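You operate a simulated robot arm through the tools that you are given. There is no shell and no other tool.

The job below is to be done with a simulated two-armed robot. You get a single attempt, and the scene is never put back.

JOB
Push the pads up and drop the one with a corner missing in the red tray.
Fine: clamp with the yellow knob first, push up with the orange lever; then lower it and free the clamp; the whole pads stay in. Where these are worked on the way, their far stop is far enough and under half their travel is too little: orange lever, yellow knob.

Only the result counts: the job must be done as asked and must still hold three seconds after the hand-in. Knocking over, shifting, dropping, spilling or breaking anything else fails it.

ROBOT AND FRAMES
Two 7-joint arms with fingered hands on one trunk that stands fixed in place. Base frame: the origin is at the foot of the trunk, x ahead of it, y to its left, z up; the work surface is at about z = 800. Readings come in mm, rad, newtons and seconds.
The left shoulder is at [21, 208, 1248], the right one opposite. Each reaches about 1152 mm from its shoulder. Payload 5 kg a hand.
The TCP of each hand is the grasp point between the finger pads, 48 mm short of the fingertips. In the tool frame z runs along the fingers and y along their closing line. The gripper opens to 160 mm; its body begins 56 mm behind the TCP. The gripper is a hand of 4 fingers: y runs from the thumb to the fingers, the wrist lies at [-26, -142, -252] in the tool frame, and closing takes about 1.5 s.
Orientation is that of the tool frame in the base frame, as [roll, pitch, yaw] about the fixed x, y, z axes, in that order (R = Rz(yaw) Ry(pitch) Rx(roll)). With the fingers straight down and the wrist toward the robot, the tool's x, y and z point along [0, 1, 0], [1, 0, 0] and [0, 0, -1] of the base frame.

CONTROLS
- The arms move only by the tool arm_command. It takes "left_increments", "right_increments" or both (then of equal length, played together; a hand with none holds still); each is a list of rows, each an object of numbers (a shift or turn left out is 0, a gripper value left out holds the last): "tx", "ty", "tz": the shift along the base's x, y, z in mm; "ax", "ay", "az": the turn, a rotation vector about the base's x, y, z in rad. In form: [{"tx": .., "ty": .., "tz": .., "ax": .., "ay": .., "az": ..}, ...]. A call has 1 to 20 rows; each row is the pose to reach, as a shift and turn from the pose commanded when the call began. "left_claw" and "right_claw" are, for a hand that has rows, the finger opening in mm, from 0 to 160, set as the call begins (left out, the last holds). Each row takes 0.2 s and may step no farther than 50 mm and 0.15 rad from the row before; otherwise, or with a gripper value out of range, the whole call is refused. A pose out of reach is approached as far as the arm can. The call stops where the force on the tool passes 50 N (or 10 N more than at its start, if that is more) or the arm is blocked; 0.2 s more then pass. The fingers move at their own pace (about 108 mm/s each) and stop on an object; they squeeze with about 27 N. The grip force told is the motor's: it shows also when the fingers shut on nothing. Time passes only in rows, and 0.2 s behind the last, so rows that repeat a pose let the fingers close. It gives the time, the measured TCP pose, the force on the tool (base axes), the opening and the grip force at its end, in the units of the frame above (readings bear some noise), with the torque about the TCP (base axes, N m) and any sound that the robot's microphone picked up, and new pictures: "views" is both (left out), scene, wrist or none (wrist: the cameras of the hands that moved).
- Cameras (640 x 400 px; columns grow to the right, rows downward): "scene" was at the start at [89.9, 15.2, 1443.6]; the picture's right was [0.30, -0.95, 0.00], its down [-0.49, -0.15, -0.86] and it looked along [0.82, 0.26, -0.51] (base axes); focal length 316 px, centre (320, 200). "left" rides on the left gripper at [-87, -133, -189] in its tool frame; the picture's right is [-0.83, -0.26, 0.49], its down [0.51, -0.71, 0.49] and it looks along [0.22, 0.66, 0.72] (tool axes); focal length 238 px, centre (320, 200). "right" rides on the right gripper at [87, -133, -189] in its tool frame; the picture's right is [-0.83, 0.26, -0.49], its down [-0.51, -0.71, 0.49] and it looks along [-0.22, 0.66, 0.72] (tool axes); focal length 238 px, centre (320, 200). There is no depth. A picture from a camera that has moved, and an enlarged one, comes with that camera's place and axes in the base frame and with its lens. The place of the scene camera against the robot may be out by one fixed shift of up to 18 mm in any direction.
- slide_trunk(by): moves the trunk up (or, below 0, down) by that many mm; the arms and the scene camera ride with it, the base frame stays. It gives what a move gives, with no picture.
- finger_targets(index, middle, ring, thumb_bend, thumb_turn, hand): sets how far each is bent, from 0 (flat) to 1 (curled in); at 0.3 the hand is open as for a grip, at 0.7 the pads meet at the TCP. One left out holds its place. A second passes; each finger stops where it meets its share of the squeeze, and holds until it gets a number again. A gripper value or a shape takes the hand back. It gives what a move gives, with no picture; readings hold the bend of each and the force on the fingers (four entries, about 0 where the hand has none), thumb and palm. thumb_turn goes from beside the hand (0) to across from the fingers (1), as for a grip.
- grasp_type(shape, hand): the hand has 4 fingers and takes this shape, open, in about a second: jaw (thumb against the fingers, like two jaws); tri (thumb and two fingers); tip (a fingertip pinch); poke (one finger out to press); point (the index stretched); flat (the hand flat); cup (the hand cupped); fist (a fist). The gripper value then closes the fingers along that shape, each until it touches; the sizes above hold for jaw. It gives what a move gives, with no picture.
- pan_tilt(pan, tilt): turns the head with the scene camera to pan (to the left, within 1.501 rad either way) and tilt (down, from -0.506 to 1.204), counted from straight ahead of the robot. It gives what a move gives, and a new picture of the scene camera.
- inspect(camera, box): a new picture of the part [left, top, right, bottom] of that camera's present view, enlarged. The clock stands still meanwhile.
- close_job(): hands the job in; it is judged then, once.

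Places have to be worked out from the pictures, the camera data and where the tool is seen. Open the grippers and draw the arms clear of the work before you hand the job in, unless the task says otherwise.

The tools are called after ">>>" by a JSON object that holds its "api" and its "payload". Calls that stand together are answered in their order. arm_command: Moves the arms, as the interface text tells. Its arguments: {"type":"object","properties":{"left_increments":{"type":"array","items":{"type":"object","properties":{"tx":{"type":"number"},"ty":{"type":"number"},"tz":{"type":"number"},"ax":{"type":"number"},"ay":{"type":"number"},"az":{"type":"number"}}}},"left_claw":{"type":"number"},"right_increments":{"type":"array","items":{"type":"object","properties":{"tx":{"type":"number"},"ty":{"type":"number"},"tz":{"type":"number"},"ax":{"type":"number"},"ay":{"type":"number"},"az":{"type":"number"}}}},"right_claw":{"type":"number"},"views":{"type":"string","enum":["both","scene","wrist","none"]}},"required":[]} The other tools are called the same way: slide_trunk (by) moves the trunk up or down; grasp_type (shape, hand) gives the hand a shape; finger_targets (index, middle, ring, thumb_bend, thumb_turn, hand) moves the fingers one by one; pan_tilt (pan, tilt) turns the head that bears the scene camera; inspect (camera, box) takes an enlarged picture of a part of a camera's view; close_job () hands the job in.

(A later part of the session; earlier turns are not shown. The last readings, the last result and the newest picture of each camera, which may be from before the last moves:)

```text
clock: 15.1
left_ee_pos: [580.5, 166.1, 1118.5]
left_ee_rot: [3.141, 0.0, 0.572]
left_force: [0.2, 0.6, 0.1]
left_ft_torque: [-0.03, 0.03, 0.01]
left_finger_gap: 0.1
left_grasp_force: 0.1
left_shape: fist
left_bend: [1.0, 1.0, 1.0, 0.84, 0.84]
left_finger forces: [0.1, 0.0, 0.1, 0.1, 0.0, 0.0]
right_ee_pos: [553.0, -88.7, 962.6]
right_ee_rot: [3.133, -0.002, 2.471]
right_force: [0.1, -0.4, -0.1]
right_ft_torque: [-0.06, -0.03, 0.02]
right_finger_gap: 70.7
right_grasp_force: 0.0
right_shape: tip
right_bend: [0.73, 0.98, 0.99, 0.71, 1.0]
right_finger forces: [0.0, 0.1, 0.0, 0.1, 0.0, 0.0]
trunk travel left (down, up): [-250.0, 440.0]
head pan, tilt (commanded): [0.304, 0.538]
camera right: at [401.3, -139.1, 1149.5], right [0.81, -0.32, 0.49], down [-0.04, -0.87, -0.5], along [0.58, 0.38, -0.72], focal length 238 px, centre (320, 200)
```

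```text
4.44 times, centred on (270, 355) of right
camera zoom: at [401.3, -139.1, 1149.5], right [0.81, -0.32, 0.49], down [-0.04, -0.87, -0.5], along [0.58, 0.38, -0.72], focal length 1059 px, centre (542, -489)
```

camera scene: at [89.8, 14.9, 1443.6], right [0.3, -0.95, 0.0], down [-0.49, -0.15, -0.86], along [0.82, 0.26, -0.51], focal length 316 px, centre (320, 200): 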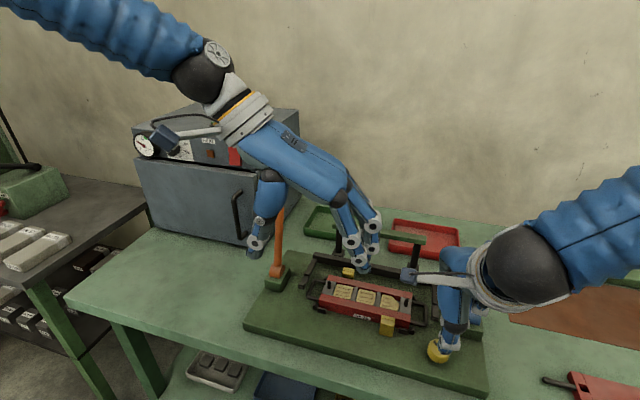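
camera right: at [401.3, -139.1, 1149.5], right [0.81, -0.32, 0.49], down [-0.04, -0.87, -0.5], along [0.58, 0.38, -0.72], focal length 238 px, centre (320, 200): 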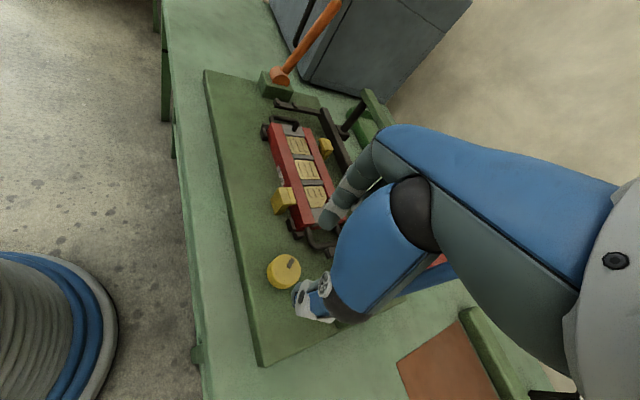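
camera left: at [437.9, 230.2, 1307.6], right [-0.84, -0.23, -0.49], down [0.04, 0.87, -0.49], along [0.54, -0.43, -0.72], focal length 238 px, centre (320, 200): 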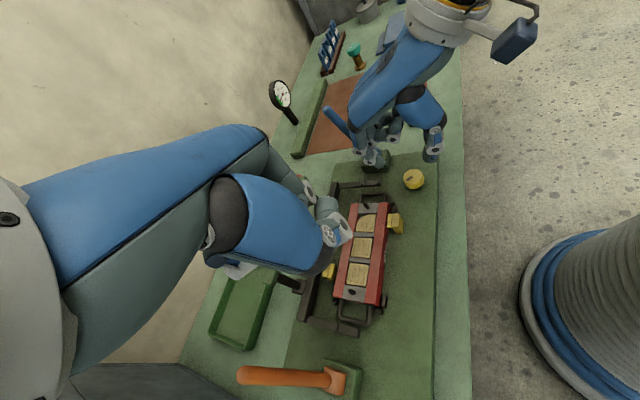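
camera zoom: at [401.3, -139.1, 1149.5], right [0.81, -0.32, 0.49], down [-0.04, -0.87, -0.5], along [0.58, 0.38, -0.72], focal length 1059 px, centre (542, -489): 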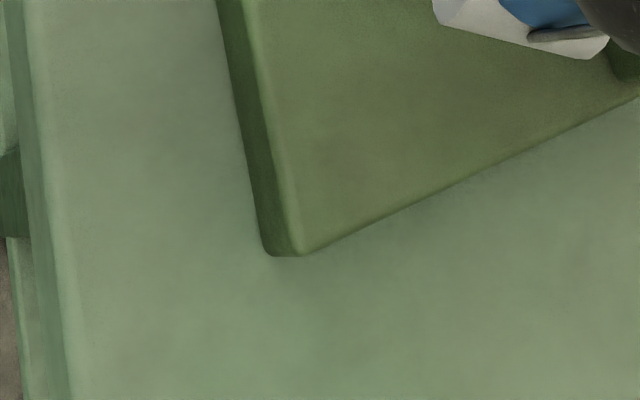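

Board top is at about 821 and the knob spans roughly 830–857. I turn a further 0.3 rad (clear of the cassette handle), centre on (546, -84.5) and descend to TCP z about 900 with the tips around 835.

>>> {"api": "arm_command", "payload": {"right_increments": [{"tx": -3, "ty": 2, "tz": 0, "az": 0.15}, {"tx": -7, "ty": 4, "tz": 0, "az": 0.3}, {"tx": -7, "ty": 4, "tz": -15, "az": 0.3}, {"tx": -7, "ty": 4, "tz": -30, "az": 0.3}, {"tx": -7, "ty": 4, "tz": -45, "az": 0.3}, {"tx": -7, "ty": 4, "tz": -55, "az": 0.3}, {"tx": -7, "ty": 4, "tz": -62, "az": 0.3}, {"tx": -7, "ty": 4, "tz": -62, "az": 0.3}, {"tx": -7, "ty": 4, "tz": -62, "az": 0.3}], "right_claw": 68, "views": "none"}}

>>> {"api": "inspect", "payload": {"camera": "left", "box": [350, 110, 450, 210]}}

>>> {"api": "inspect", "payload": {"camera": "scene", "box": [400, 290, 500, 380]}}

>>> {"api": "inspect", "payload": {"camera": "right", "box": [250, 180, 370, 340]}}

```text
clock: 17.1
left_ee_pos: [580.9, 165.4, 1118.4]
left_ee_rot: [-3.141, 0.001, 0.57]
left_force: [0.1, 0.4, 0.7]
left_ft_torque: [0.0, -0.04, 0.02]
left_finger_gap: 0.0
left_grasp_force: 0.1
left_shape: fist
left_bend: [1.0, 1.0, 1.0, 0.84, 0.84]
left_finger forces: [0.1, 0.0, 0.1, 0.0, 0.0, 0.1]
right_ee_pos: [547.1, -85.5, 900.8]
right_ee_rot: [3.135, -0.002, 2.773]
right_force: [0.2, -0.1, -0.3]
right_ft_torque: [-0.01, -0.01, -0.01]
right_finger_gap: 68.9
right_grasp_force: 0.1
right_shape: tip
right_bend: [0.73, 0.98, 0.99, 0.72, 1.0]
right_finger forces: [0.0, 0.0, 0.0, 0.0, 0.0, 0.0]
trunk travel left (down, up): [-250.0, 440.0]
head pan, tilt (commanded): [0.304, 0.538]
```

```text
4.00 times, centred on (400, 160) of left
camera zoom: at [437.4, 230.9, 1307.6], right [-0.84, -0.23, -0.49], down [0.04, 0.87, -0.49], along [0.54, -0.43, -0.72], focal length 953 px, centre (0, 360)
```

zoom: 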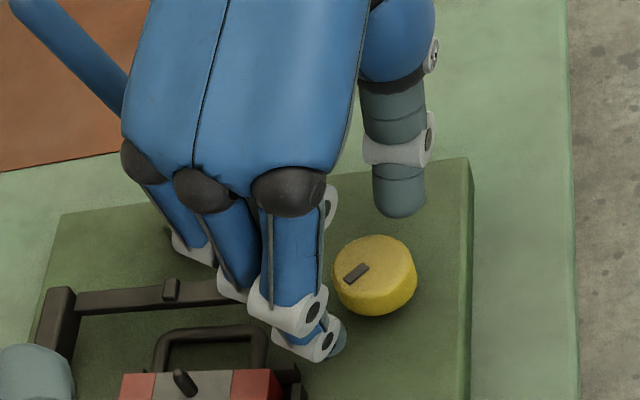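

```text
4.44 times, centred on (450, 335) of scene
camera zoom: at [90.1, 15.3, 1443.6], right [0.3, -0.95, 0.0], down [-0.49, -0.15, -0.86], along [0.82, 0.26, -0.51], focal length 1405 px, centre (-258, -400)
```

zoom: 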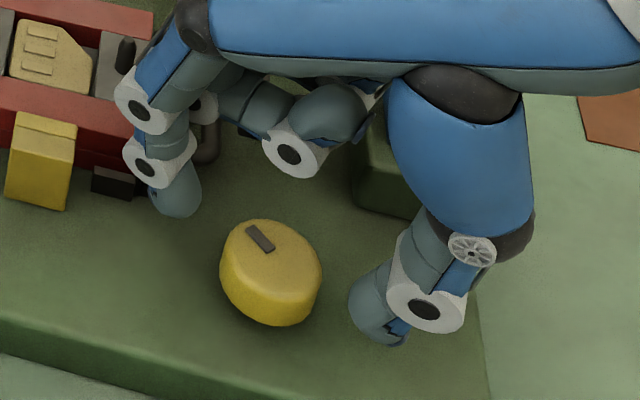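

```text
2.50 times, centred on (310, 260) of right
camera zoom: at [417.0, -177.7, 1088.1], right [0.87, -0.07, 0.49], down [0.21, -0.84, -0.5], along [0.44, 0.54, -0.72], focal length 596 px, centre (345, 50)
```

zoom: 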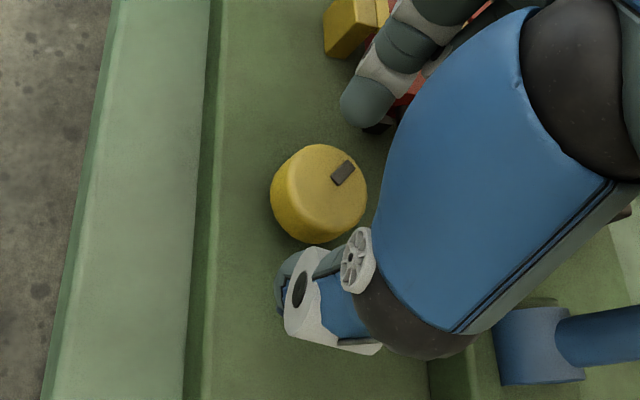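

The tips straddle the knob but sit about 6–8 mm too far forward of its centre. I shift by (-5.5, +2), lower 6 mm, and then close on the knob.

>>> {"api": "arm_command", "payload": {"right_increments": [{"tx": -3, "ty": 1, "tz": -3}, {"tx": -5.5, "ty": 2, "tz": -6}, {"tx": -5.5, "ty": 2, "tz": -6}], "views": "none"}}

>>> {"api": "arm_command", "payload": {"right_increments": [{}, {}, {}, {}, {}], "right_claw": 30, "views": "none"}}

>>> {"api": "inspect", "payload": {"camera": "left", "box": [350, 110, 450, 210]}}

>>> {"api": "inspect", "payload": {"camera": "scene", "box": [400, 290, 500, 380]}}

```text
clock: 17.9
left_ee_pos: [580.9, 164.9, 1120.5]
left_ee_rot: [3.14, 0.0, 0.57]
left_force: [0.5, 0.2, -0.1]
left_ft_torque: [0.01, -0.01, -0.02]
left_finger_gap: 0.6
left_grasp_force: 0.1
left_shape: fist
left_bend: [1.0, 1.0, 1.0, 0.84, 0.84]
left_finger forces: [0.1, 0.0, 0.0, 0.1, 0.0, 0.1]
right_ee_pos: [540.4, -84.0, 894.5]
right_ee_rot: [3.135, -0.001, 2.771]
right_force: [-0.4, 0.3, -0.5]
right_ft_torque: [0.02, 0.0, 0.0]
right_finger_gap: 68.7
right_grasp_force: 0.0
right_shape: tip
right_bend: [0.73, 0.98, 0.99, 0.72, 1.0]
right_finger forces: [0.0, 0.1, 0.0, 0.0, 0.0, 0.1]
trunk travel left (down, up): [-250.0, 440.0]
head pan, tilt (commanded): [0.304, 0.538]
```

```text
clock: 19.1
left_ee_pos: [580.8, 165.0, 1118.5]
left_ee_rot: [-3.141, 0.0, 0.572]
left_force: [0.4, 0.5, 0.5]
left_ft_torque: [0.02, -0.01, 0.0]
left_finger_gap: 0.1
left_grasp_force: 0.1
left_shape: fist
left_bend: [1.0, 1.0, 1.0, 0.84, 0.84]
left_finger forces: [0.0, 0.2, 0.0, 0.1, 0.1, 0.0]
right_ee_pos: [541.3, -84.0, 894.6]
right_ee_rot: [3.134, -0.005, 2.772]
right_force: [-0.5, -3.3, -1.8]
right_ft_torque: [-0.12, 0.06, -0.05]
right_finger_gap: 33.2
right_grasp_force: 26.8
right_shape: tip
right_bend: [0.72, 1.0, 1.0, 0.74, 1.0]
right_finger forces: [23.3, 0.0, 0.1, 0.0, 26.8, 0.0]
trunk travel left (down, up): [-250.0, 440.0]
head pan, tilt (commanded): [0.304, 0.538]
```

```text
4.00 times, centred on (400, 160) of left
camera zoom: at [437.3, 230.4, 1307.8], right [-0.84, -0.23, -0.49], down [0.04, 0.87, -0.49], along [0.54, -0.43, -0.72], focal length 953 px, centre (0, 360)
```

zoom: 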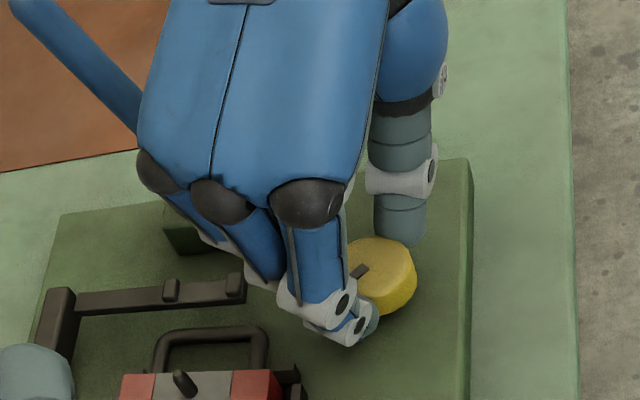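

```text
4.44 times, centred on (450, 335) of scene
camera zoom: at [89.9, 14.8, 1443.6], right [0.3, -0.95, 0.0], down [-0.49, -0.15, -0.86], along [0.82, 0.26, -0.51], focal length 1405 px, centre (-258, -400)
```

zoom: 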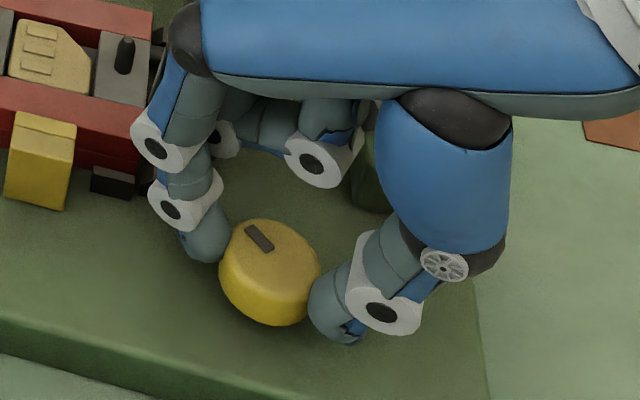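

Grip is firm (index 23 N, thumb 27 N) across the knob. I try a clockwise turn of 0.45 rad first and watch the torque and the mark.

>>> {"api": "arm_command", "payload": {"right_increments": [{"az": -0.08}, {"az": -0.16}, {"az": -0.24}, {"az": -0.32}, {"az": -0.4}, {"az": -0.45}, {"az": -0.45}], "views": "none"}}

>>> {"api": "inspect", "payload": {"camera": "left", "box": [330, 110, 450, 230]}}

>>> {"api": "inspect", "payload": {"camera": "scene", "box": [320, 260, 500, 380]}}

```text
clock: 20.7
left_ee_pos: [581.9, 165.4, 1119.3]
left_ee_rot: [3.141, -0.001, 0.571]
left_force: [0.4, 0.3, 0.2]
left_ft_torque: [0.03, -0.01, 0.0]
left_finger_gap: 0.1
left_grasp_force: 0.0
left_shape: fist
left_bend: [1.0, 1.0, 1.0, 0.84, 0.84]
left_finger forces: [0.0, 0.0, 0.0, 0.1, 0.1, 0.1]
right_ee_pos: [540.5, -81.4, 892.6]
right_ee_rot: [3.133, -0.003, 2.322]
right_force: [0.5, -2.0, -1.9]
right_ft_torque: [-0.03, 0.0, 0.05]
right_finger_gap: 33.0
right_grasp_force: 27.1
right_shape: tip
right_bend: [0.72, 1.0, 1.0, 0.73, 1.0]
right_finger forces: [26.2, 0.0, 0.0, 0.0, 27.3, 0.0]
trunk travel left (down, up): [-250.0, 440.0]
head pan, tilt (commanded): [0.304, 0.538]
```

```text
3.33 times, centred on (390, 170) of left
camera zoom: at [437.4, 230.5, 1307.7], right [-0.84, -0.23, -0.49], down [0.04, 0.87, -0.49], along [0.54, -0.43, -0.72], focal length 794 px, centre (87, 300)
```

zoom: 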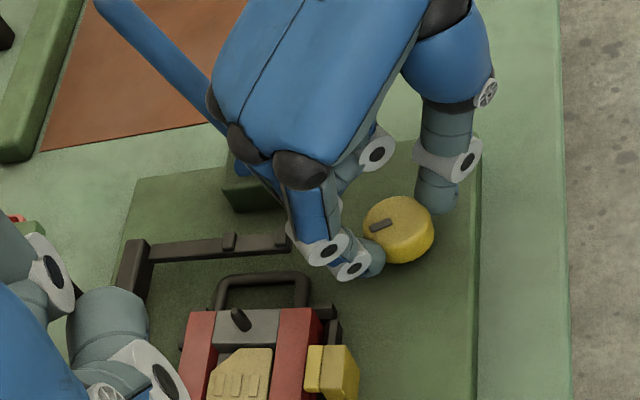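

```text
3.33 times, centred on (410, 320) of scene
camera zoom: at [90.1, 14.9, 1443.6], right [0.3, -0.95, 0.0], down [-0.49, -0.15, -0.86], along [0.82, 0.26, -0.51], focal length 1054 px, centre (20, -200)
```

zoom: 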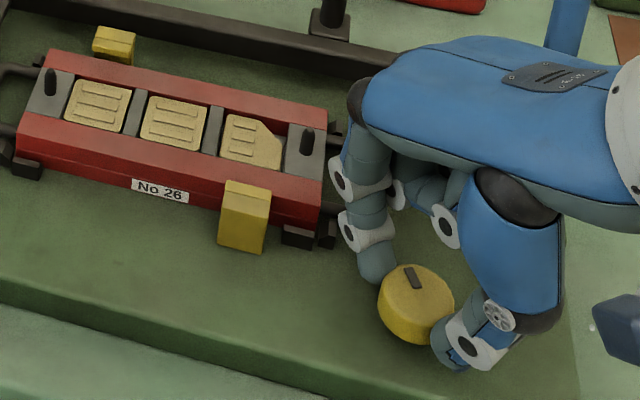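

The mark turned with the hand without resistance and the clamp seems to be moving, so clockwise is the working direction. I continue clockwise, watching torque.

>>> {"api": "arm_command", "payload": {"right_increments": [{"az": -0.1}, {"az": -0.2}, {"az": -0.3}, {"az": -0.4}, {"az": -0.5}, {"az": -0.6}, {"az": -0.6}], "views": "none"}}

>>> {"api": "inspect", "payload": {"camera": "left", "box": [330, 110, 450, 230]}}

>>> {"api": "inspect", "payload": {"camera": "scene", "box": [320, 260, 500, 380]}}

```text
clock: 22.3
left_ee_pos: [581.9, 166.2, 1119.4]
left_ee_rot: [3.141, 0.001, 0.571]
left_force: [0.0, 0.8, 0.8]
left_ft_torque: [0.02, -0.03, 0.0]
left_finger_gap: 0.0
left_grasp_force: 0.1
left_shape: fist
left_bend: [1.0, 1.0, 1.0, 0.84, 0.84]
left_finger forces: [0.1, 0.0, 0.0, 0.0, 0.1, 0.0]
right_ee_pos: [542.1, -82.4, 893.8]
right_ee_rot: [3.135, -0.002, 1.721]
right_force: [4.4, 5.0, -9.7]
right_ft_torque: [0.22, -0.3, 0.05]
right_finger_gap: 32.6
right_grasp_force: 27.2
right_shape: tip
right_bend: [0.72, 1.0, 1.0, 0.74, 1.0]
right_finger forces: [30.2, 0.0, 0.1, 0.1, 23.5, 0.1]
trunk travel left (down, up): [-250.0, 440.0]
head pan, tilt (commanded): [0.304, 0.538]
```

```text
3.33 times, centred on (390, 170) of left
camera zoom: at [437.9, 230.8, 1307.5], right [-0.84, -0.23, -0.49], down [0.04, 0.87, -0.49], along [0.54, -0.43, -0.72], focal length 794 px, centre (87, 300)
```

zoom: 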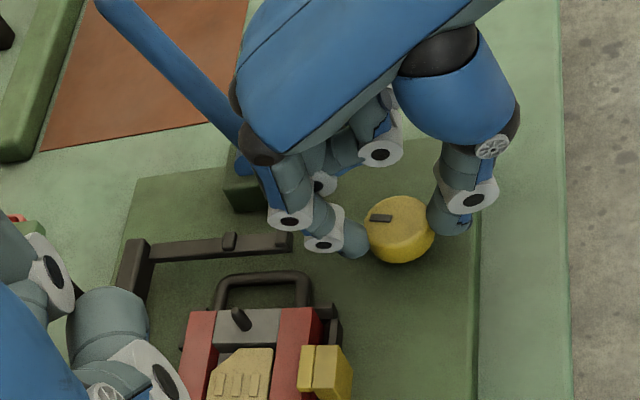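

```text
3.33 times, centred on (410, 320) of scene
camera zoom: at [90.6, 15.2, 1443.6], right [0.3, -0.95, 0.0], down [-0.49, -0.15, -0.86], along [0.82, 0.26, -0.51], focal length 1054 px, centre (20, -200)
```

zoom: 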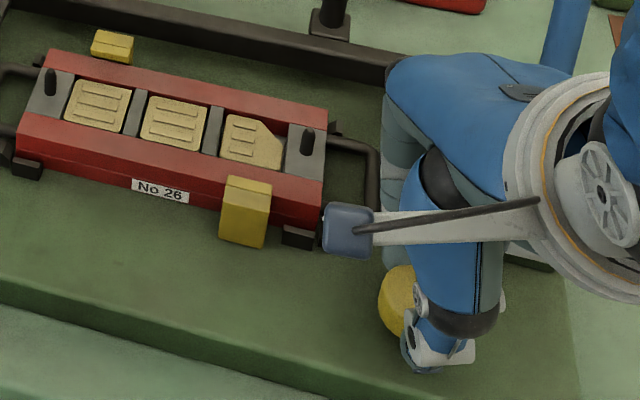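

The mark moved and the clamp shoe is closing on the red body. I zoom in to measure whether the knob follows fully or slips.

>>> {"api": "inspect", "payload": {"camera": "left", "box": [370, 150, 430, 200]}}

>>> {"api": "inspect", "payload": {"camera": "left", "box": [330, 195, 400, 260]}}

```text
8.00 times, centred on (400, 175) of left
camera zoom: at [437.9, 230.8, 1307.5], right [-0.84, -0.23, -0.49], down [0.04, 0.87, -0.49], along [0.54, -0.43, -0.72], focal length 1907 px, centre (-320, 400)
```

zoom: 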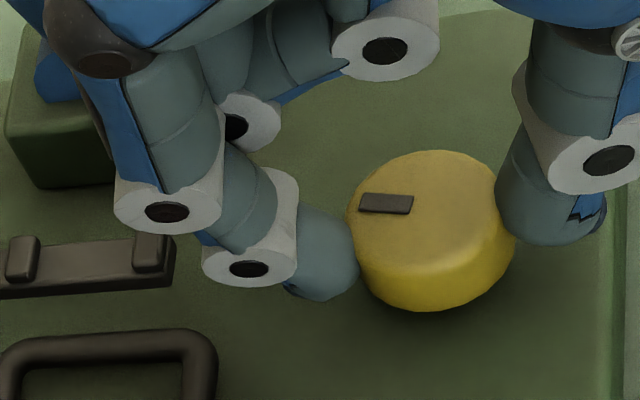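

```text
6.15 times, centred on (365, 228) of left
camera zoom: at [437.9, 230.8, 1307.5], right [-0.84, -0.23, -0.49], down [0.04, 0.87, -0.49], along [0.54, -0.43, -0.72], focal length 1467 px, centre (43, 31)
```

zoom: 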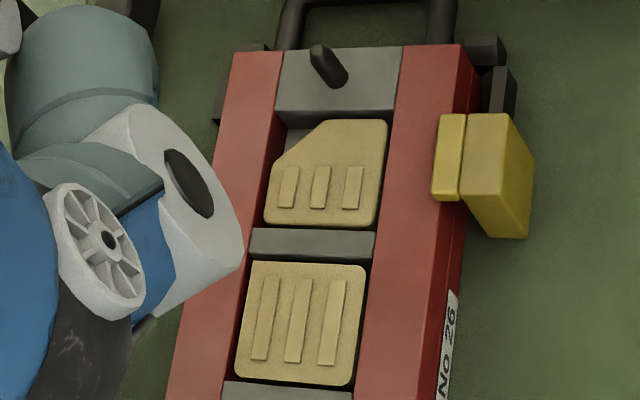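

The mark went from about 36° to about -5° (from straight ahead), so the knob follows with a little slip. I continue clockwise another 0.75 rad.

>>> {"api": "arm_command", "payload": {"right_increments": [{"az": -0.1}, {"az": -0.2}, {"az": -0.3}, {"az": -0.4}, {"az": -0.5}, {"az": -0.6}, {"az": -0.7}, {"az": -0.75}, {"az": -0.75}], "views": "none"}}

>>> {"api": "inspect", "payload": {"camera": "left", "box": [370, 150, 430, 200]}}

>>> {"api": "inspect", "payload": {"camera": "left", "box": [330, 195, 400, 260]}}

```text
clock: 24.3
left_ee_pos: [581.9, 165.2, 1117.5]
left_ee_rot: [-3.141, 0.002, 0.571]
left_force: [0.2, -0.1, 0.1]
left_ft_torque: [-0.01, 0.0, 0.01]
left_finger_gap: 0.0
left_grasp_force: 0.1
left_shape: fist
left_bend: [1.0, 1.0, 1.0, 0.84, 0.84]
left_finger forces: [0.0, 0.0, 0.1, 0.1, 0.1, 0.0]
right_ee_pos: [542.7, -80.4, 894.6]
right_ee_rot: [3.136, -0.003, 0.972]
right_force: [21.5, 6.0, -7.3]
right_ft_torque: [0.16, -0.99, 0.62]
right_finger_gap: 31.9
right_grasp_force: 27.0
right_shape: tip
right_bend: [0.72, 1.0, 1.0, 0.74, 1.0]
right_finger forces: [39.0, 0.0, 0.1, 0.0, 19.5, 0.1]
trunk travel left (down, up): [-250.0, 440.0]
head pan, tilt (commanded): [0.304, 0.538]
```

```text
8.00 times, centred on (400, 175) of left
camera zoom: at [439.0, 231.5, 1307.0], right [-0.84, -0.23, -0.48], down [0.04, 0.87, -0.49], along [0.54, -0.43, -0.72], focal length 1907 px, centre (-320, 400)
```

zoom: 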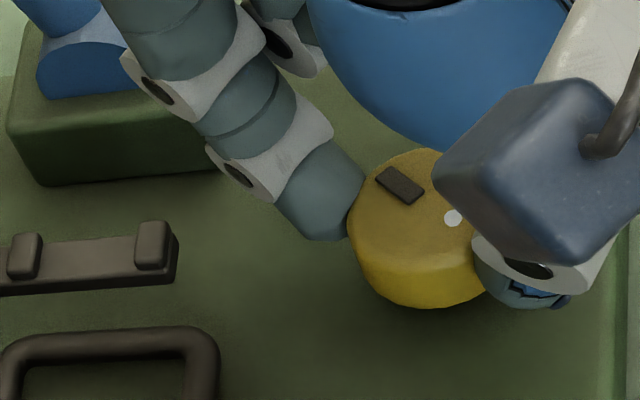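

```text
6.15 times, centred on (365, 228) of left
camera zoom: at [439.0, 231.5, 1307.0], right [-0.84, -0.23, -0.48], down [0.04, 0.87, -0.49], along [0.54, -0.43, -0.72], focal length 1467 px, centre (43, 31)
```

zoom: 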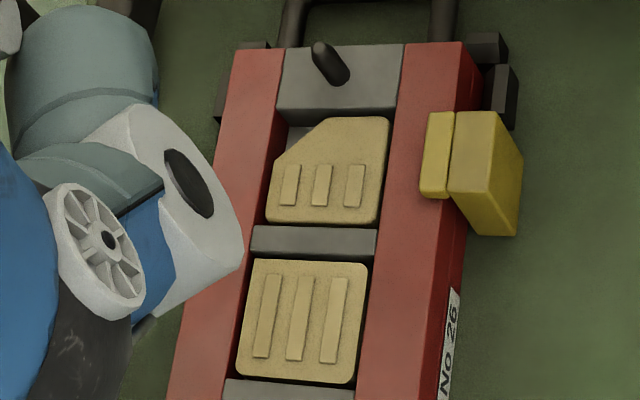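

The knob has turned about 60° so far, clamp shoe still advancing, but the grip is slipping and off-centre. I open, turn the hand back to re-grip (recentred about 3 mm forward), and check whether the knob holds its place.

>>> {"api": "arm_command", "payload": {"right_increments": [{}, {}, {}], "right_claw": 66, "views": "none"}}

>>> {"api": "arm_command", "payload": {"right_increments": [{"tx": 1, "az": 0.15}, {"tx": 2, "ty": -1, "az": 0.3}, {"tx": 3, "ty": -1, "az": 0.45}, {"tx": 3, "ty": -2, "az": 0.6}, {"tx": 3, "ty": -2, "az": 0.75}, {"tx": 3, "ty": -2, "az": 0.9}, {"tx": 3, "ty": -2, "az": 1.05}, {"tx": 3, "ty": -2, "az": 1.2}, {"tx": 3, "ty": -2, "az": 1.35}, {"tx": 3, "ty": -2, "az": 1.5}, {"tx": 3, "ty": -2, "az": 1.6}, {"tx": 3, "ty": -2, "az": 1.6}, {"tx": 3, "ty": -2, "az": 1.6}], "views": "none"}}

>>> {"api": "inspect", "payload": {"camera": "left", "box": [340, 110, 450, 210]}}

>>> {"api": "inspect", "payload": {"camera": "scene", "box": [320, 270, 500, 380]}}

>>> {"api": "inspect", "payload": {"camera": "right", "box": [250, 180, 370, 340]}}

```text
clock: 25.1
left_ee_pos: [580.1, 165.6, 1119.2]
left_ee_rot: [3.14, 0.001, 0.572]
left_force: [0.5, -0.9, -0.7]
left_ft_torque: [-0.01, 0.01, -0.02]
left_finger_gap: 0.0
left_grasp_force: 0.0
left_shape: fist
left_bend: [1.0, 1.0, 1.0, 0.84, 0.84]
left_finger forces: [0.0, 0.0, 0.0, 0.1, 0.0, 0.0]
right_ee_pos: [540.5, -81.6, 893.0]
right_ee_rot: [3.135, -0.004, 0.971]
right_force: [0.3, 0.3, 0.3]
right_ft_torque: [-0.01, 0.04, 0.02]
right_finger_gap: 65.5
right_grasp_force: 0.1
right_shape: tip
right_bend: [0.73, 0.98, 0.99, 0.72, 1.0]
right_finger forces: [0.1, 0.1, 0.0, 0.1, 0.1, 0.1]
trunk travel left (down, up): [-250.0, 440.0]
head pan, tilt (commanded): [0.304, 0.538]
```

```text
clock: 27.9
left_ee_pos: [581.3, 165.5, 1119.4]
left_ee_rot: [3.141, 0.0, 0.571]
left_force: [0.3, 0.1, 1.0]
left_ft_torque: [0.01, 0.04, 0.04]
left_finger_gap: 0.2
left_grasp_force: 0.1
left_shape: fist
left_bend: [1.0, 1.0, 1.0, 0.84, 0.84]
left_finger forces: [0.1, 0.0, 0.1, 0.0, 0.0, 0.0]
right_ee_pos: [543.1, -84.2, 893.3]
right_ee_rot: [3.135, -0.003, 2.571]
right_force: [0.1, -1.7, 0.9]
right_ft_torque: [0.03, -0.02, -0.01]
right_finger_gap: 65.4
right_grasp_force: 0.0
right_shape: tip
right_bend: [0.73, 0.98, 0.99, 0.72, 1.0]
right_finger forces: [0.0, 0.0, 0.0, 0.0, 0.0, 0.0]
trunk travel left (down, up): [-250.0, 440.0]
head pan, tilt (commanded): [0.304, 0.538]
```

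```text
4.00 times, centred on (395, 160) of left
camera zoom: at [437.4, 230.3, 1307.8], right [-0.84, -0.23, -0.49], down [0.04, 0.87, -0.49], along [0.54, -0.43, -0.72], focal length 953 px, centre (20, 360)
```

zoom: 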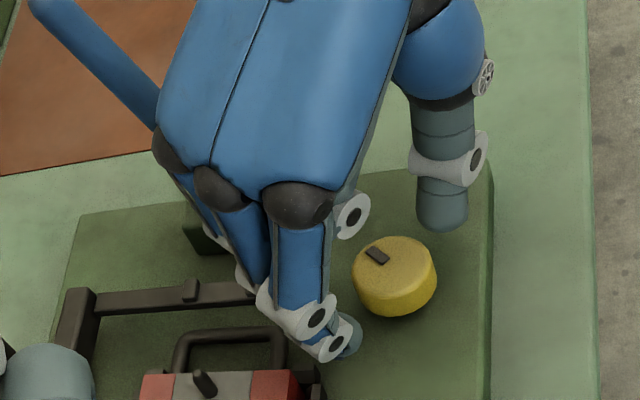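

```text
3.56 times, centred on (410, 325) of scene
camera zoom: at [90.0, 14.7, 1443.6], right [0.3, -0.95, 0.0], down [-0.49, -0.15, -0.86], along [0.82, 0.26, -0.51], focal length 1124 px, centre (0, -244)
```

zoom: 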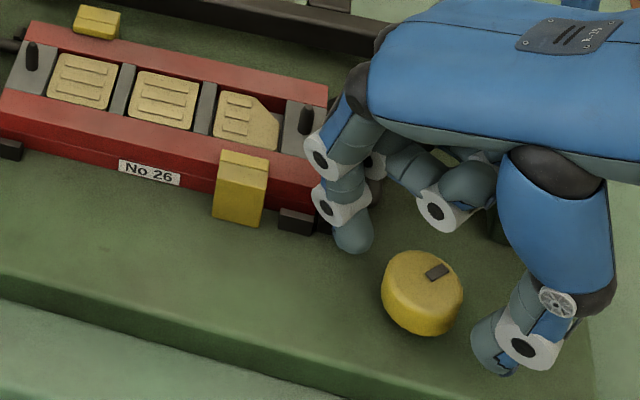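

```text
2.50 times, centred on (310, 260) of right
camera zoom: at [397.4, -149.8, 1081.3], right [0.84, -0.24, 0.49], down [0.04, -0.87, -0.5], along [0.54, 0.44, -0.72], focal length 596 px, centre (345, 50)
```

zoom: 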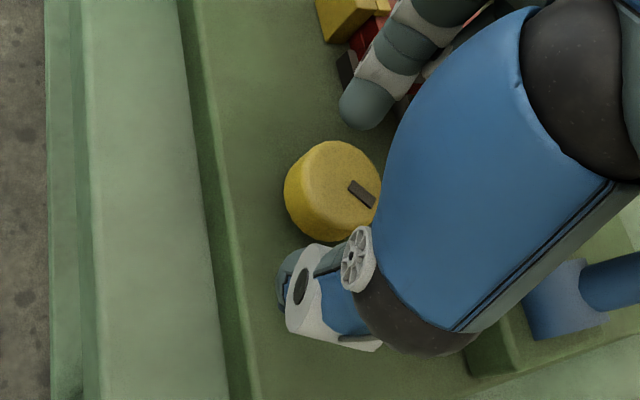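

The knob holds at about -35°. I re-grip and keep turning clockwise to find whether it is at its far stop.

>>> {"api": "arm_command", "payload": {"right_increments": [{}, {}, {}, {}, {}], "right_claw": 28, "views": "none"}}

>>> {"api": "arm_command", "payload": {"right_increments": [{"az": -0.1}, {"az": -0.2}, {"az": -0.3}, {"az": -0.4}, {"az": -0.5}, {"az": -0.5}], "views": "none"}}

>>> {"api": "inspect", "payload": {"camera": "left", "box": [370, 150, 430, 200]}}

>>> {"api": "inspect", "payload": {"camera": "scene", "box": [320, 270, 500, 380]}}

```text
clock: 29.1
left_ee_pos: [580.3, 164.3, 1119.1]
left_ee_rot: [3.141, -0.002, 0.573]
left_force: [-0.3, 0.8, -0.1]
left_ft_torque: [0.0, 0.04, 0.01]
left_finger_gap: 0.2
left_grasp_force: 0.1
left_shape: fist
left_bend: [1.0, 1.0, 1.0, 0.84, 0.84]
left_finger forces: [0.0, 0.0, 0.1, 0.1, 0.1, 0.1]
right_ee_pos: [542.6, -83.6, 894.1]
right_ee_rot: [3.134, -0.004, 2.571]
right_force: [-3.2, -1.9, -1.3]
right_ft_torque: [-0.12, 0.08, -0.01]
right_finger_gap: 34.8
right_grasp_force: 27.2
right_shape: tip
right_bend: [0.72, 1.0, 1.0, 0.74, 1.0]
right_finger forces: [22.9, 0.0, 0.0, 0.1, 26.3, 0.1]
trunk travel left (down, up): [-250.0, 440.0]
head pan, tilt (commanded): [0.304, 0.538]
```

```text
clock: 30.5
left_ee_pos: [580.7, 167.2, 1119.5]
left_ee_rot: [-3.141, 0.0, 0.57]
left_force: [-0.5, 0.0, -0.3]
left_ft_torque: [0.02, -0.02, -0.02]
left_finger_gap: 0.0
left_grasp_force: 0.1
left_shape: fist
left_bend: [1.0, 1.0, 1.0, 0.84, 0.84]
left_finger forces: [0.0, 0.0, 0.1, 0.1, 0.0, 0.0]
right_ee_pos: [541.4, -81.3, 893.2]
right_ee_rot: [3.135, -0.003, 2.072]
right_force: [-9.2, 21.2, -16.4]
right_ft_torque: [1.01, 0.29, 0.92]
right_finger_gap: 32.1
right_grasp_force: 27.1
right_shape: tip
right_bend: [0.72, 1.0, 1.0, 0.73, 1.0]
right_finger forces: [39.0, 0.1, 0.0, 0.1, 27.0, 0.0]
trunk travel left (down, up): [-250.0, 440.0]
head pan, tilt (commanded): [0.304, 0.538]
```

```text
8.00 times, centred on (400, 175) of left
camera zoom: at [437.2, 232.1, 1307.5], right [-0.84, -0.23, -0.49], down [0.04, 0.87, -0.49], along [0.54, -0.43, -0.72], focal length 1907 px, centre (-320, 400)
```

zoom: 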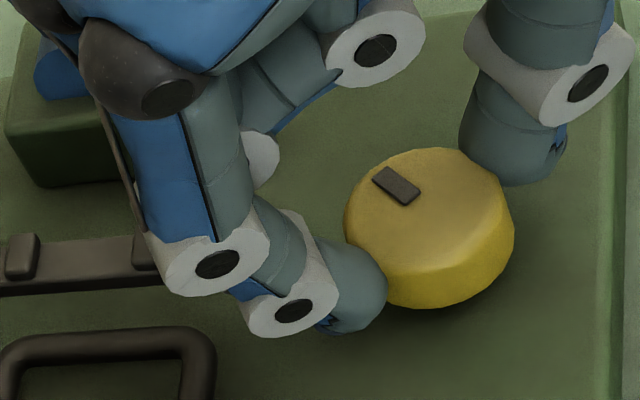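

```text
3.56 times, centred on (410, 325) of scene
camera zoom: at [89.9, 16.4, 1443.5], right [0.3, -0.95, 0.0], down [-0.49, -0.15, -0.86], along [0.82, 0.26, -0.51], focal length 1124 px, centre (0, -244)
```

zoom: 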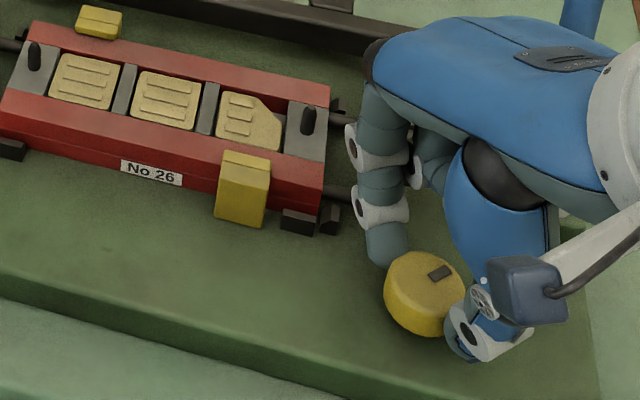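

The mark hasn't moved while the hand turned 0.5 rad and torque rose to 0.9 N m, so the knob seems to be at its far stop. I check the clamp shoes closely.

>>> {"api": "inspect", "payload": {"camera": "scene", "box": [320, 265, 420, 335]}}

>>> {"api": "inspect", "payload": {"camera": "left", "box": [330, 190, 410, 300]}}

```text
5.71 times, centred on (370, 300) of scene
camera zoom: at [89.9, 16.4, 1443.5], right [0.3, -0.95, 0.0], down [-0.49, -0.15, -0.86], along [0.82, 0.26, -0.51], focal length 1806 px, centre (34, -371)
```

zoom: 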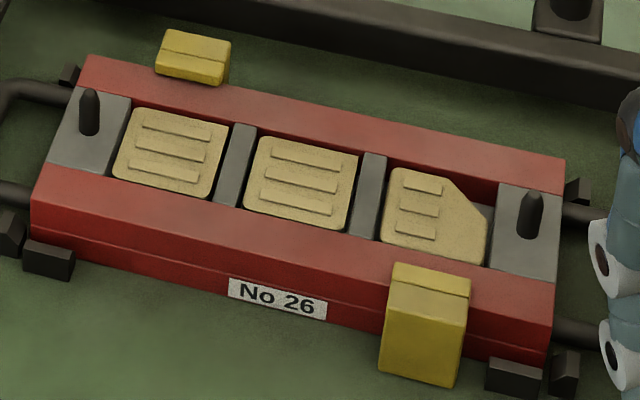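

```text
3.64 times, centred on (370, 245) of left
camera zoom: at [437.2, 232.1, 1307.5], right [-0.84, -0.23, -0.49], down [0.04, 0.87, -0.49], along [0.54, -0.43, -0.72], focal length 867 px, centre (138, 36)
```

zoom: 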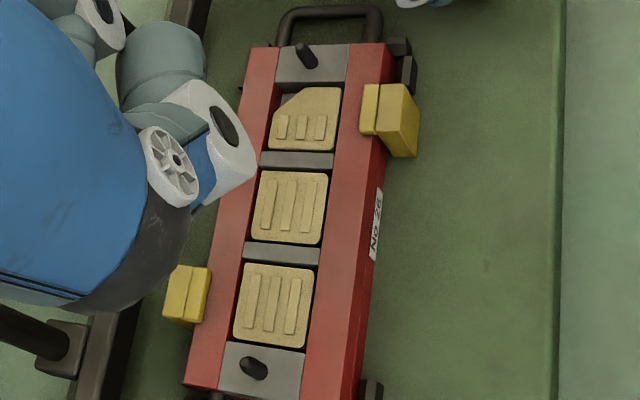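

Both yellow clamp shoes now lap over the red body, so the clamp is set. I release the knob and raise the right hand clear.

>>> {"api": "arm_command", "payload": {"right_increments": [{}, {}, {}], "right_claw": 66, "views": "none"}}

>>> {"api": "arm_command", "payload": {"right_increments": [{"tz": 25}, {"tz": 60}, {"tz": 100}, {"tz": 140}, {"tz": 140}], "views": "both"}}

>>> {"api": "inspect", "payload": {"camera": "left", "box": [330, 120, 450, 300]}}

```text
clock: 31.3
left_ee_pos: [581.8, 163.9, 1119.0]
left_ee_rot: [-3.141, 0.001, 0.569]
left_force: [-1.2, -0.5, 0.0]
left_ft_torque: [0.06, 0.0, 0.02]
left_finger_gap: 0.1
left_grasp_force: 0.0
left_shape: fist
left_bend: [1.0, 1.0, 1.0, 0.84, 0.84]
left_finger forces: [0.1, 0.1, 0.0, 0.0, 0.0, 0.0]
right_ee_pos: [543.1, -84.5, 894.9]
right_ee_rot: [3.132, -0.002, 2.072]
right_force: [-0.1, -0.1, 0.3]
right_ft_torque: [0.07, 0.02, 0.01]
right_finger_gap: 65.5
right_grasp_force: 0.1
right_shape: tip
right_bend: [0.73, 0.98, 0.99, 0.72, 1.0]
right_finger forces: [0.1, 0.1, 0.1, 0.0, 0.1, 0.1]
trunk travel left (down, up): [-250.0, 440.0]
head pan, tilt (commanded): [0.304, 0.538]
```

```text
clock: 32.5
left_ee_pos: [581.7, 166.3, 1118.8]
left_ee_rot: [3.141, 0.001, 0.57]
left_force: [0.6, 0.4, -0.3]
left_ft_torque: [0.03, 0.04, -0.03]
left_finger_gap: 0.0
left_grasp_force: 0.1
left_shape: fist
left_bend: [1.0, 1.0, 1.0, 0.84, 0.84]
left_finger forces: [0.1, 0.1, 0.0, 0.0, 0.0, 0.0]
right_ee_pos: [543.4, -82.3, 1035.5]
right_ee_rot: [3.135, -0.003, 2.069]
right_force: [1.6, 0.3, -0.4]
right_ft_torque: [0.0, 0.06, -0.02]
right_finger_gap: 65.7
right_grasp_force: 0.0
right_shape: tip
right_bend: [0.73, 0.98, 0.99, 0.72, 1.0]
right_finger forces: [0.1, 0.1, 0.0, 0.0, 0.0, 0.0]
trunk travel left (down, up): [-250.0, 440.0]
head pan, tilt (commanded): [0.304, 0.538]
camera scene: at [90.9, 15.1, 1443.5], right [0.3, -0.95, 0.0], down [-0.49, -0.15, -0.86], along [0.82, 0.26, -0.51], focal length 316 px, centre (320, 200)
camera right: at [384.3, -71.1, 1224.1], right [0.62, -0.61, 0.49], down [-0.38, -0.78, -0.5], along [0.68, 0.13, -0.72], focal length 238 px, centre (320, 200)
```

scene: 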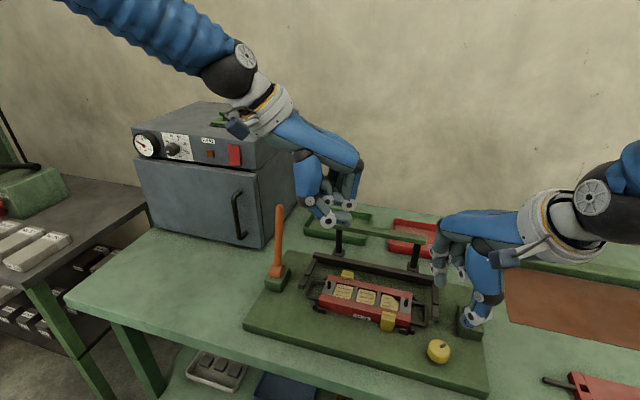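
right: 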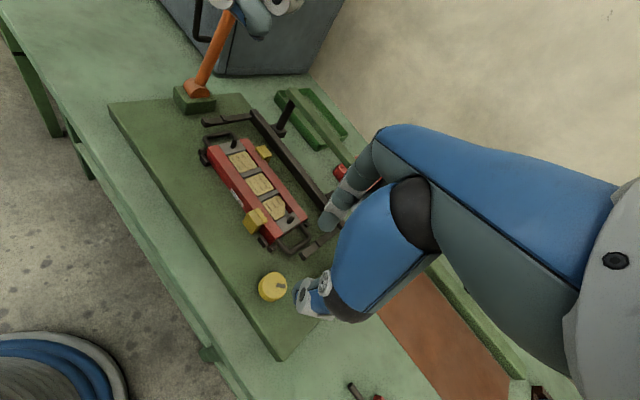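

```text
2.22 times, centred on (390, 210) of left
camera zoom: at [438.3, 230.7, 1307.3], right [-0.84, -0.23, -0.49], down [0.04, 0.87, -0.49], along [0.54, -0.43, -0.72], focal length 530 px, centre (164, 178)
```

zoom: 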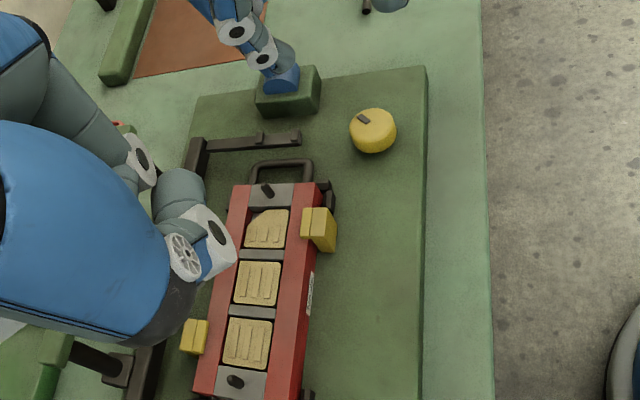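

The clamp state is visible from the left too. Now the orange lever: I place its top near (685, 316, 1040) and its pivot near (639, 316, 868). I bring the left hand above it, squared up, with open jaws.

>>> {"api": "arm_command", "payload": {"left_increments": [{"tx": 0, "ty": 20, "tz": 15, "az": 0.14}, {"tx": 10, "ty": 45, "tz": 20, "az": 0.28}, {"tx": 25, "ty": 75, "tz": 20, "az": 0.42}, {"tx": 45, "ty": 105, "tz": 20, "az": 0.57}, {"tx": 65, "ty": 130, "tz": 20, "az": 0.72}, {"tx": 80, "ty": 145, "tz": 20, "az": 0.86}, {"tx": 92, "ty": 151, "tz": 20, "az": 1.0}, {"tx": 92, "ty": 151, "tz": 20, "az": 1.0}, {"tx": 92, "ty": 151, "tz": 20, "az": 1.0}], "views": "none"}}

>>> {"api": "grasp_type", "payload": {"hand": "left", "shape": "jaw"}}

>>> {"api": "arm_command", "payload": {"left_increments": [{}, {}, {}], "left_claw": 110, "views": "both"}}

>>> {"api": "inspect", "payload": {"camera": "left", "box": [250, 130, 410, 390]}}

>>> {"api": "inspect", "payload": {"camera": "scene", "box": [220, 130, 380, 300]}}

```text
clock: 34.5
left_ee_pos: [674.0, 316.7, 1144.2]
left_ee_rot: [3.141, 0.0, 1.572]
left_force: [-0.4, -0.7, -0.5]
left_ft_torque: [0.05, 0.01, 0.0]
left_finger_gap: 0.0
left_grasp_force: 0.0
left_shape: fist
left_bend: [1.0, 1.0, 1.0, 0.84, 0.84]
left_finger forces: [0.0, 0.0, 0.0, 0.0, 0.0, 0.0]
right_ee_pos: [543.7, -83.2, 1036.0]
right_ee_rot: [3.136, -0.004, 2.069]
right_force: [-0.1, 0.6, -0.1]
right_ft_torque: [0.06, 0.04, 0.02]
right_finger_gap: 65.7
right_grasp_force: 0.1
right_shape: tip
right_bend: [0.73, 0.98, 0.99, 0.72, 1.0]
right_finger forces: [0.1, 0.0, 0.0, 0.1, 0.1, 0.1]
trunk travel left (down, up): [-250.0, 440.0]
head pan, tilt (commanded): [0.304, 0.538]
```

```text
clock: 35.4
left_ee_pos: [674.0, 316.6, 1142.6]
left_ee_rot: [-3.141, 0.0, 1.57]
left_force: [-0.3, -0.4, 0.4]
left_ft_torque: [-0.01, -0.01, -0.03]
left_finger_gap: 159.7
left_grasp_force: 0.1
left_shape: jaw
left_bend: [0.3, 0.3, 0.3, 0.3, 0.97]
left_finger forces: [0.0, 0.0, 0.1, 0.1, 0.0, 0.0]
right_ee_pos: [544.0, -82.5, 1037.3]
right_ee_rot: [3.135, -0.002, 2.071]
right_force: [-0.3, -0.2, 0.1]
right_ft_torque: [-0.01, -0.03, -0.02]
right_finger_gap: 65.9
right_grasp_force: 0.0
right_shape: tip
right_bend: [0.73, 0.98, 0.99, 0.72, 1.0]
right_finger forces: [0.1, 0.1, 0.0, 0.0, 0.0, 0.0]
trunk travel left (down, up): [-250.0, 440.0]
head pan, tilt (commanded): [0.304, 0.538]
```

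```text
clock: 36.2
left_ee_pos: [672.5, 317.0, 1142.3]
left_ee_rot: [-3.141, 0.0, 1.568]
left_force: [-0.5, -1.0, 0.1]
left_ft_torque: [0.0, 0.01, 0.0]
left_finger_gap: 110.4
left_grasp_force: 0.0
left_shape: jaw
left_bend: [0.27, 0.38, 0.35, 0.6, 0.99]
left_finger forces: [0.0, 0.0, 0.0, 0.1, 0.1, 0.0]
right_ee_pos: [544.5, -83.1, 1037.3]
right_ee_rot: [3.136, -0.001, 2.073]
right_force: [-0.1, -0.8, 0.0]
right_ft_torque: [-0.01, 0.0, -0.01]
right_finger_gap: 65.7
right_grasp_force: 0.1
right_shape: tip
right_bend: [0.73, 0.98, 0.99, 0.72, 1.0]
right_finger forces: [0.0, 0.0, 0.1, 0.0, 0.0, 0.0]
trunk travel left (down, up): [-250.0, 440.0]
head pan, tilt (commanded): [0.304, 0.538]
camera scene: at [89.8, 15.1, 1443.6], right [0.3, -0.95, 0.0], down [-0.49, -0.15, -0.86], along [0.82, 0.26, -0.51], focal length 316 px, centre (320, 200)
camera left: at [541.9, 230.7, 1331.8], right [-0.26, -0.83, -0.49], down [-0.71, 0.51, -0.49], along [0.66, 0.22, -0.72], focal length 238 px, centre (320, 200)
```

scene: 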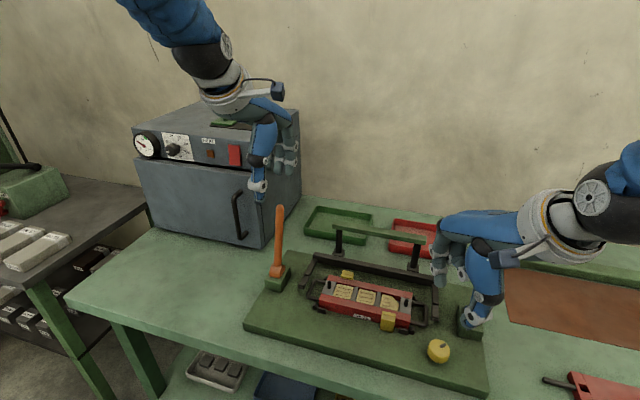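
left: 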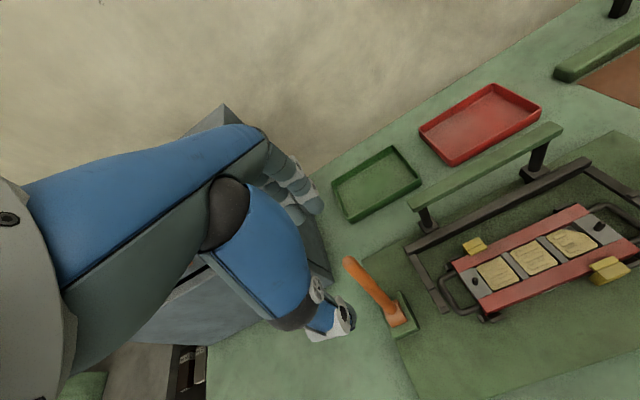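

```text
1.54 times, centred on (330, 260) of left
camera zoom: at [541.9, 230.7, 1331.8], right [-0.26, -0.83, -0.49], down [-0.71, 0.51, -0.49], along [0.66, 0.22, -0.72], focal length 367 px, centre (305, 108)
```

zoom: 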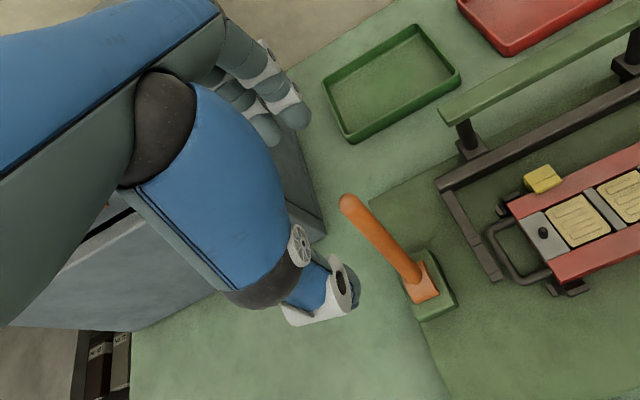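

```text
2.35 times, centred on (300, 215) of scene
camera zoom: at [89.8, 15.1, 1443.6], right [0.3, -0.95, 0.0], down [-0.49, -0.15, -0.86], along [0.82, 0.26, -0.51], focal length 744 px, centre (367, 165)
```

zoom: 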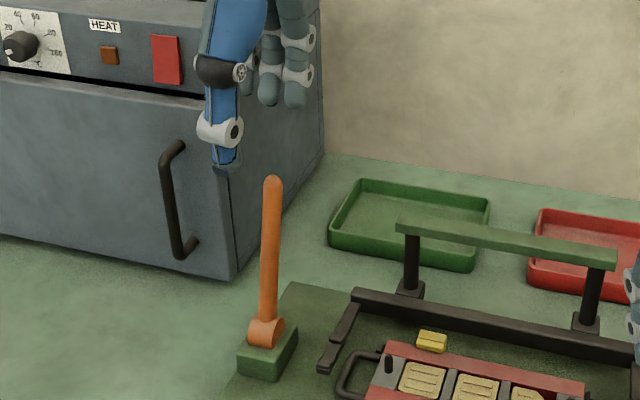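

Lever top confirmed at about (687, 313, 1038), right under the left hand. I lower the left hand to TCP z about 1005 with the lever between thumb and fingers.

>>> {"api": "arm_command", "payload": {"left_increments": [{"tz": -30}, {"tz": -65, "ty": -1}, {"tz": -100, "ty": -2}, {"tz": -125, "ty": -2}, {"tz": -137, "ty": -2}, {"tz": -137, "ty": -2}], "views": "none"}}

>>> {"api": "inspect", "payload": {"camera": "left", "box": [250, 130, 410, 390]}}

>>> {"api": "inspect", "payload": {"camera": "scene", "box": [220, 150, 360, 300]}}

>>> {"api": "inspect", "payload": {"camera": "right", "box": [150, 0, 350, 260]}}

```text
clock: 37.6
left_ee_pos: [672.9, 313.4, 1004.7]
left_ee_rot: [-3.14, 0.0, 1.571]
left_force: [-0.4, -0.2, -0.1]
left_ft_torque: [-0.02, -0.05, 0.01]
left_finger_gap: 110.3
left_grasp_force: 0.1
left_shape: jaw
left_bend: [0.27, 0.38, 0.35, 0.6, 0.99]
left_finger forces: [0.1, 0.1, 0.1, 0.0, 0.1, 0.0]
right_ee_pos: [543.4, -83.2, 1036.6]
right_ee_rot: [3.135, -0.002, 2.073]
right_force: [0.6, -0.1, -0.1]
right_ft_torque: [0.0, -0.04, -0.04]
right_finger_gap: 65.8
right_grasp_force: 0.1
right_shape: tip
right_bend: [0.73, 0.98, 0.99, 0.72, 1.0]
right_finger forces: [0.0, 0.1, 0.0, 0.1, 0.0, 0.0]
trunk travel left (down, up): [-250.0, 440.0]
head pan, tilt (commanded): [0.304, 0.538]
```

```text
1.54 times, centred on (330, 260) of left
camera zoom: at [542.1, 227.4, 1194.0], right [-0.26, -0.83, -0.49], down [-0.71, 0.51, -0.49], along [0.66, 0.22, -0.72], focal length 367 px, centre (305, 108)
```

zoom: 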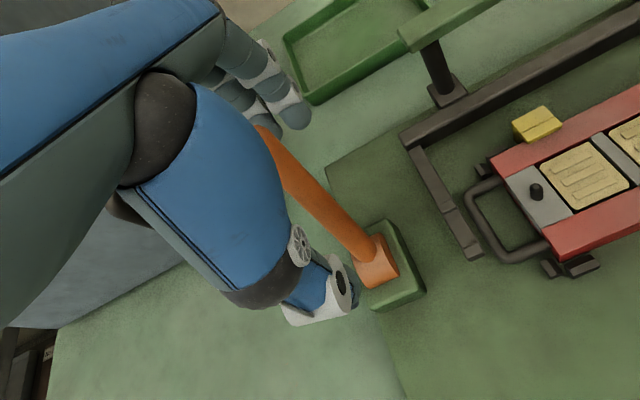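

```text
2.67 times, centred on (290, 225) of scene
camera zoom: at [89.5, 15.1, 1443.7], right [0.3, -0.95, 0.0], down [-0.49, -0.15, -0.86], along [0.82, 0.26, -0.51], focal length 843 px, centre (400, 133)
```

zoom: 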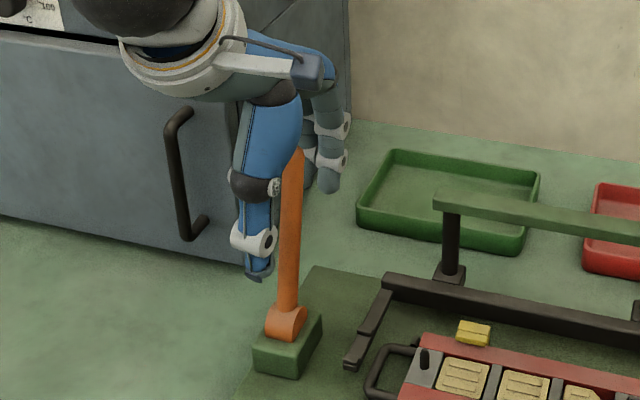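

```text
1.54 times, centred on (250, 130) of right
camera zoom: at [383.1, -71.0, 1224.3], right [0.62, -0.61, 0.49], down [-0.38, -0.78, -0.5], along [0.68, 0.13, -0.72], focal length 367 px, centre (428, 308)
```

zoom: 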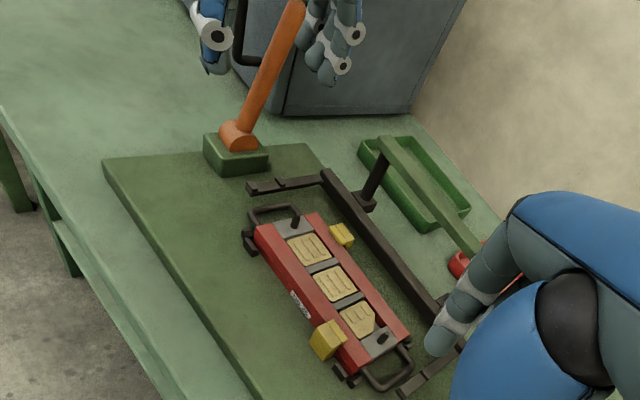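

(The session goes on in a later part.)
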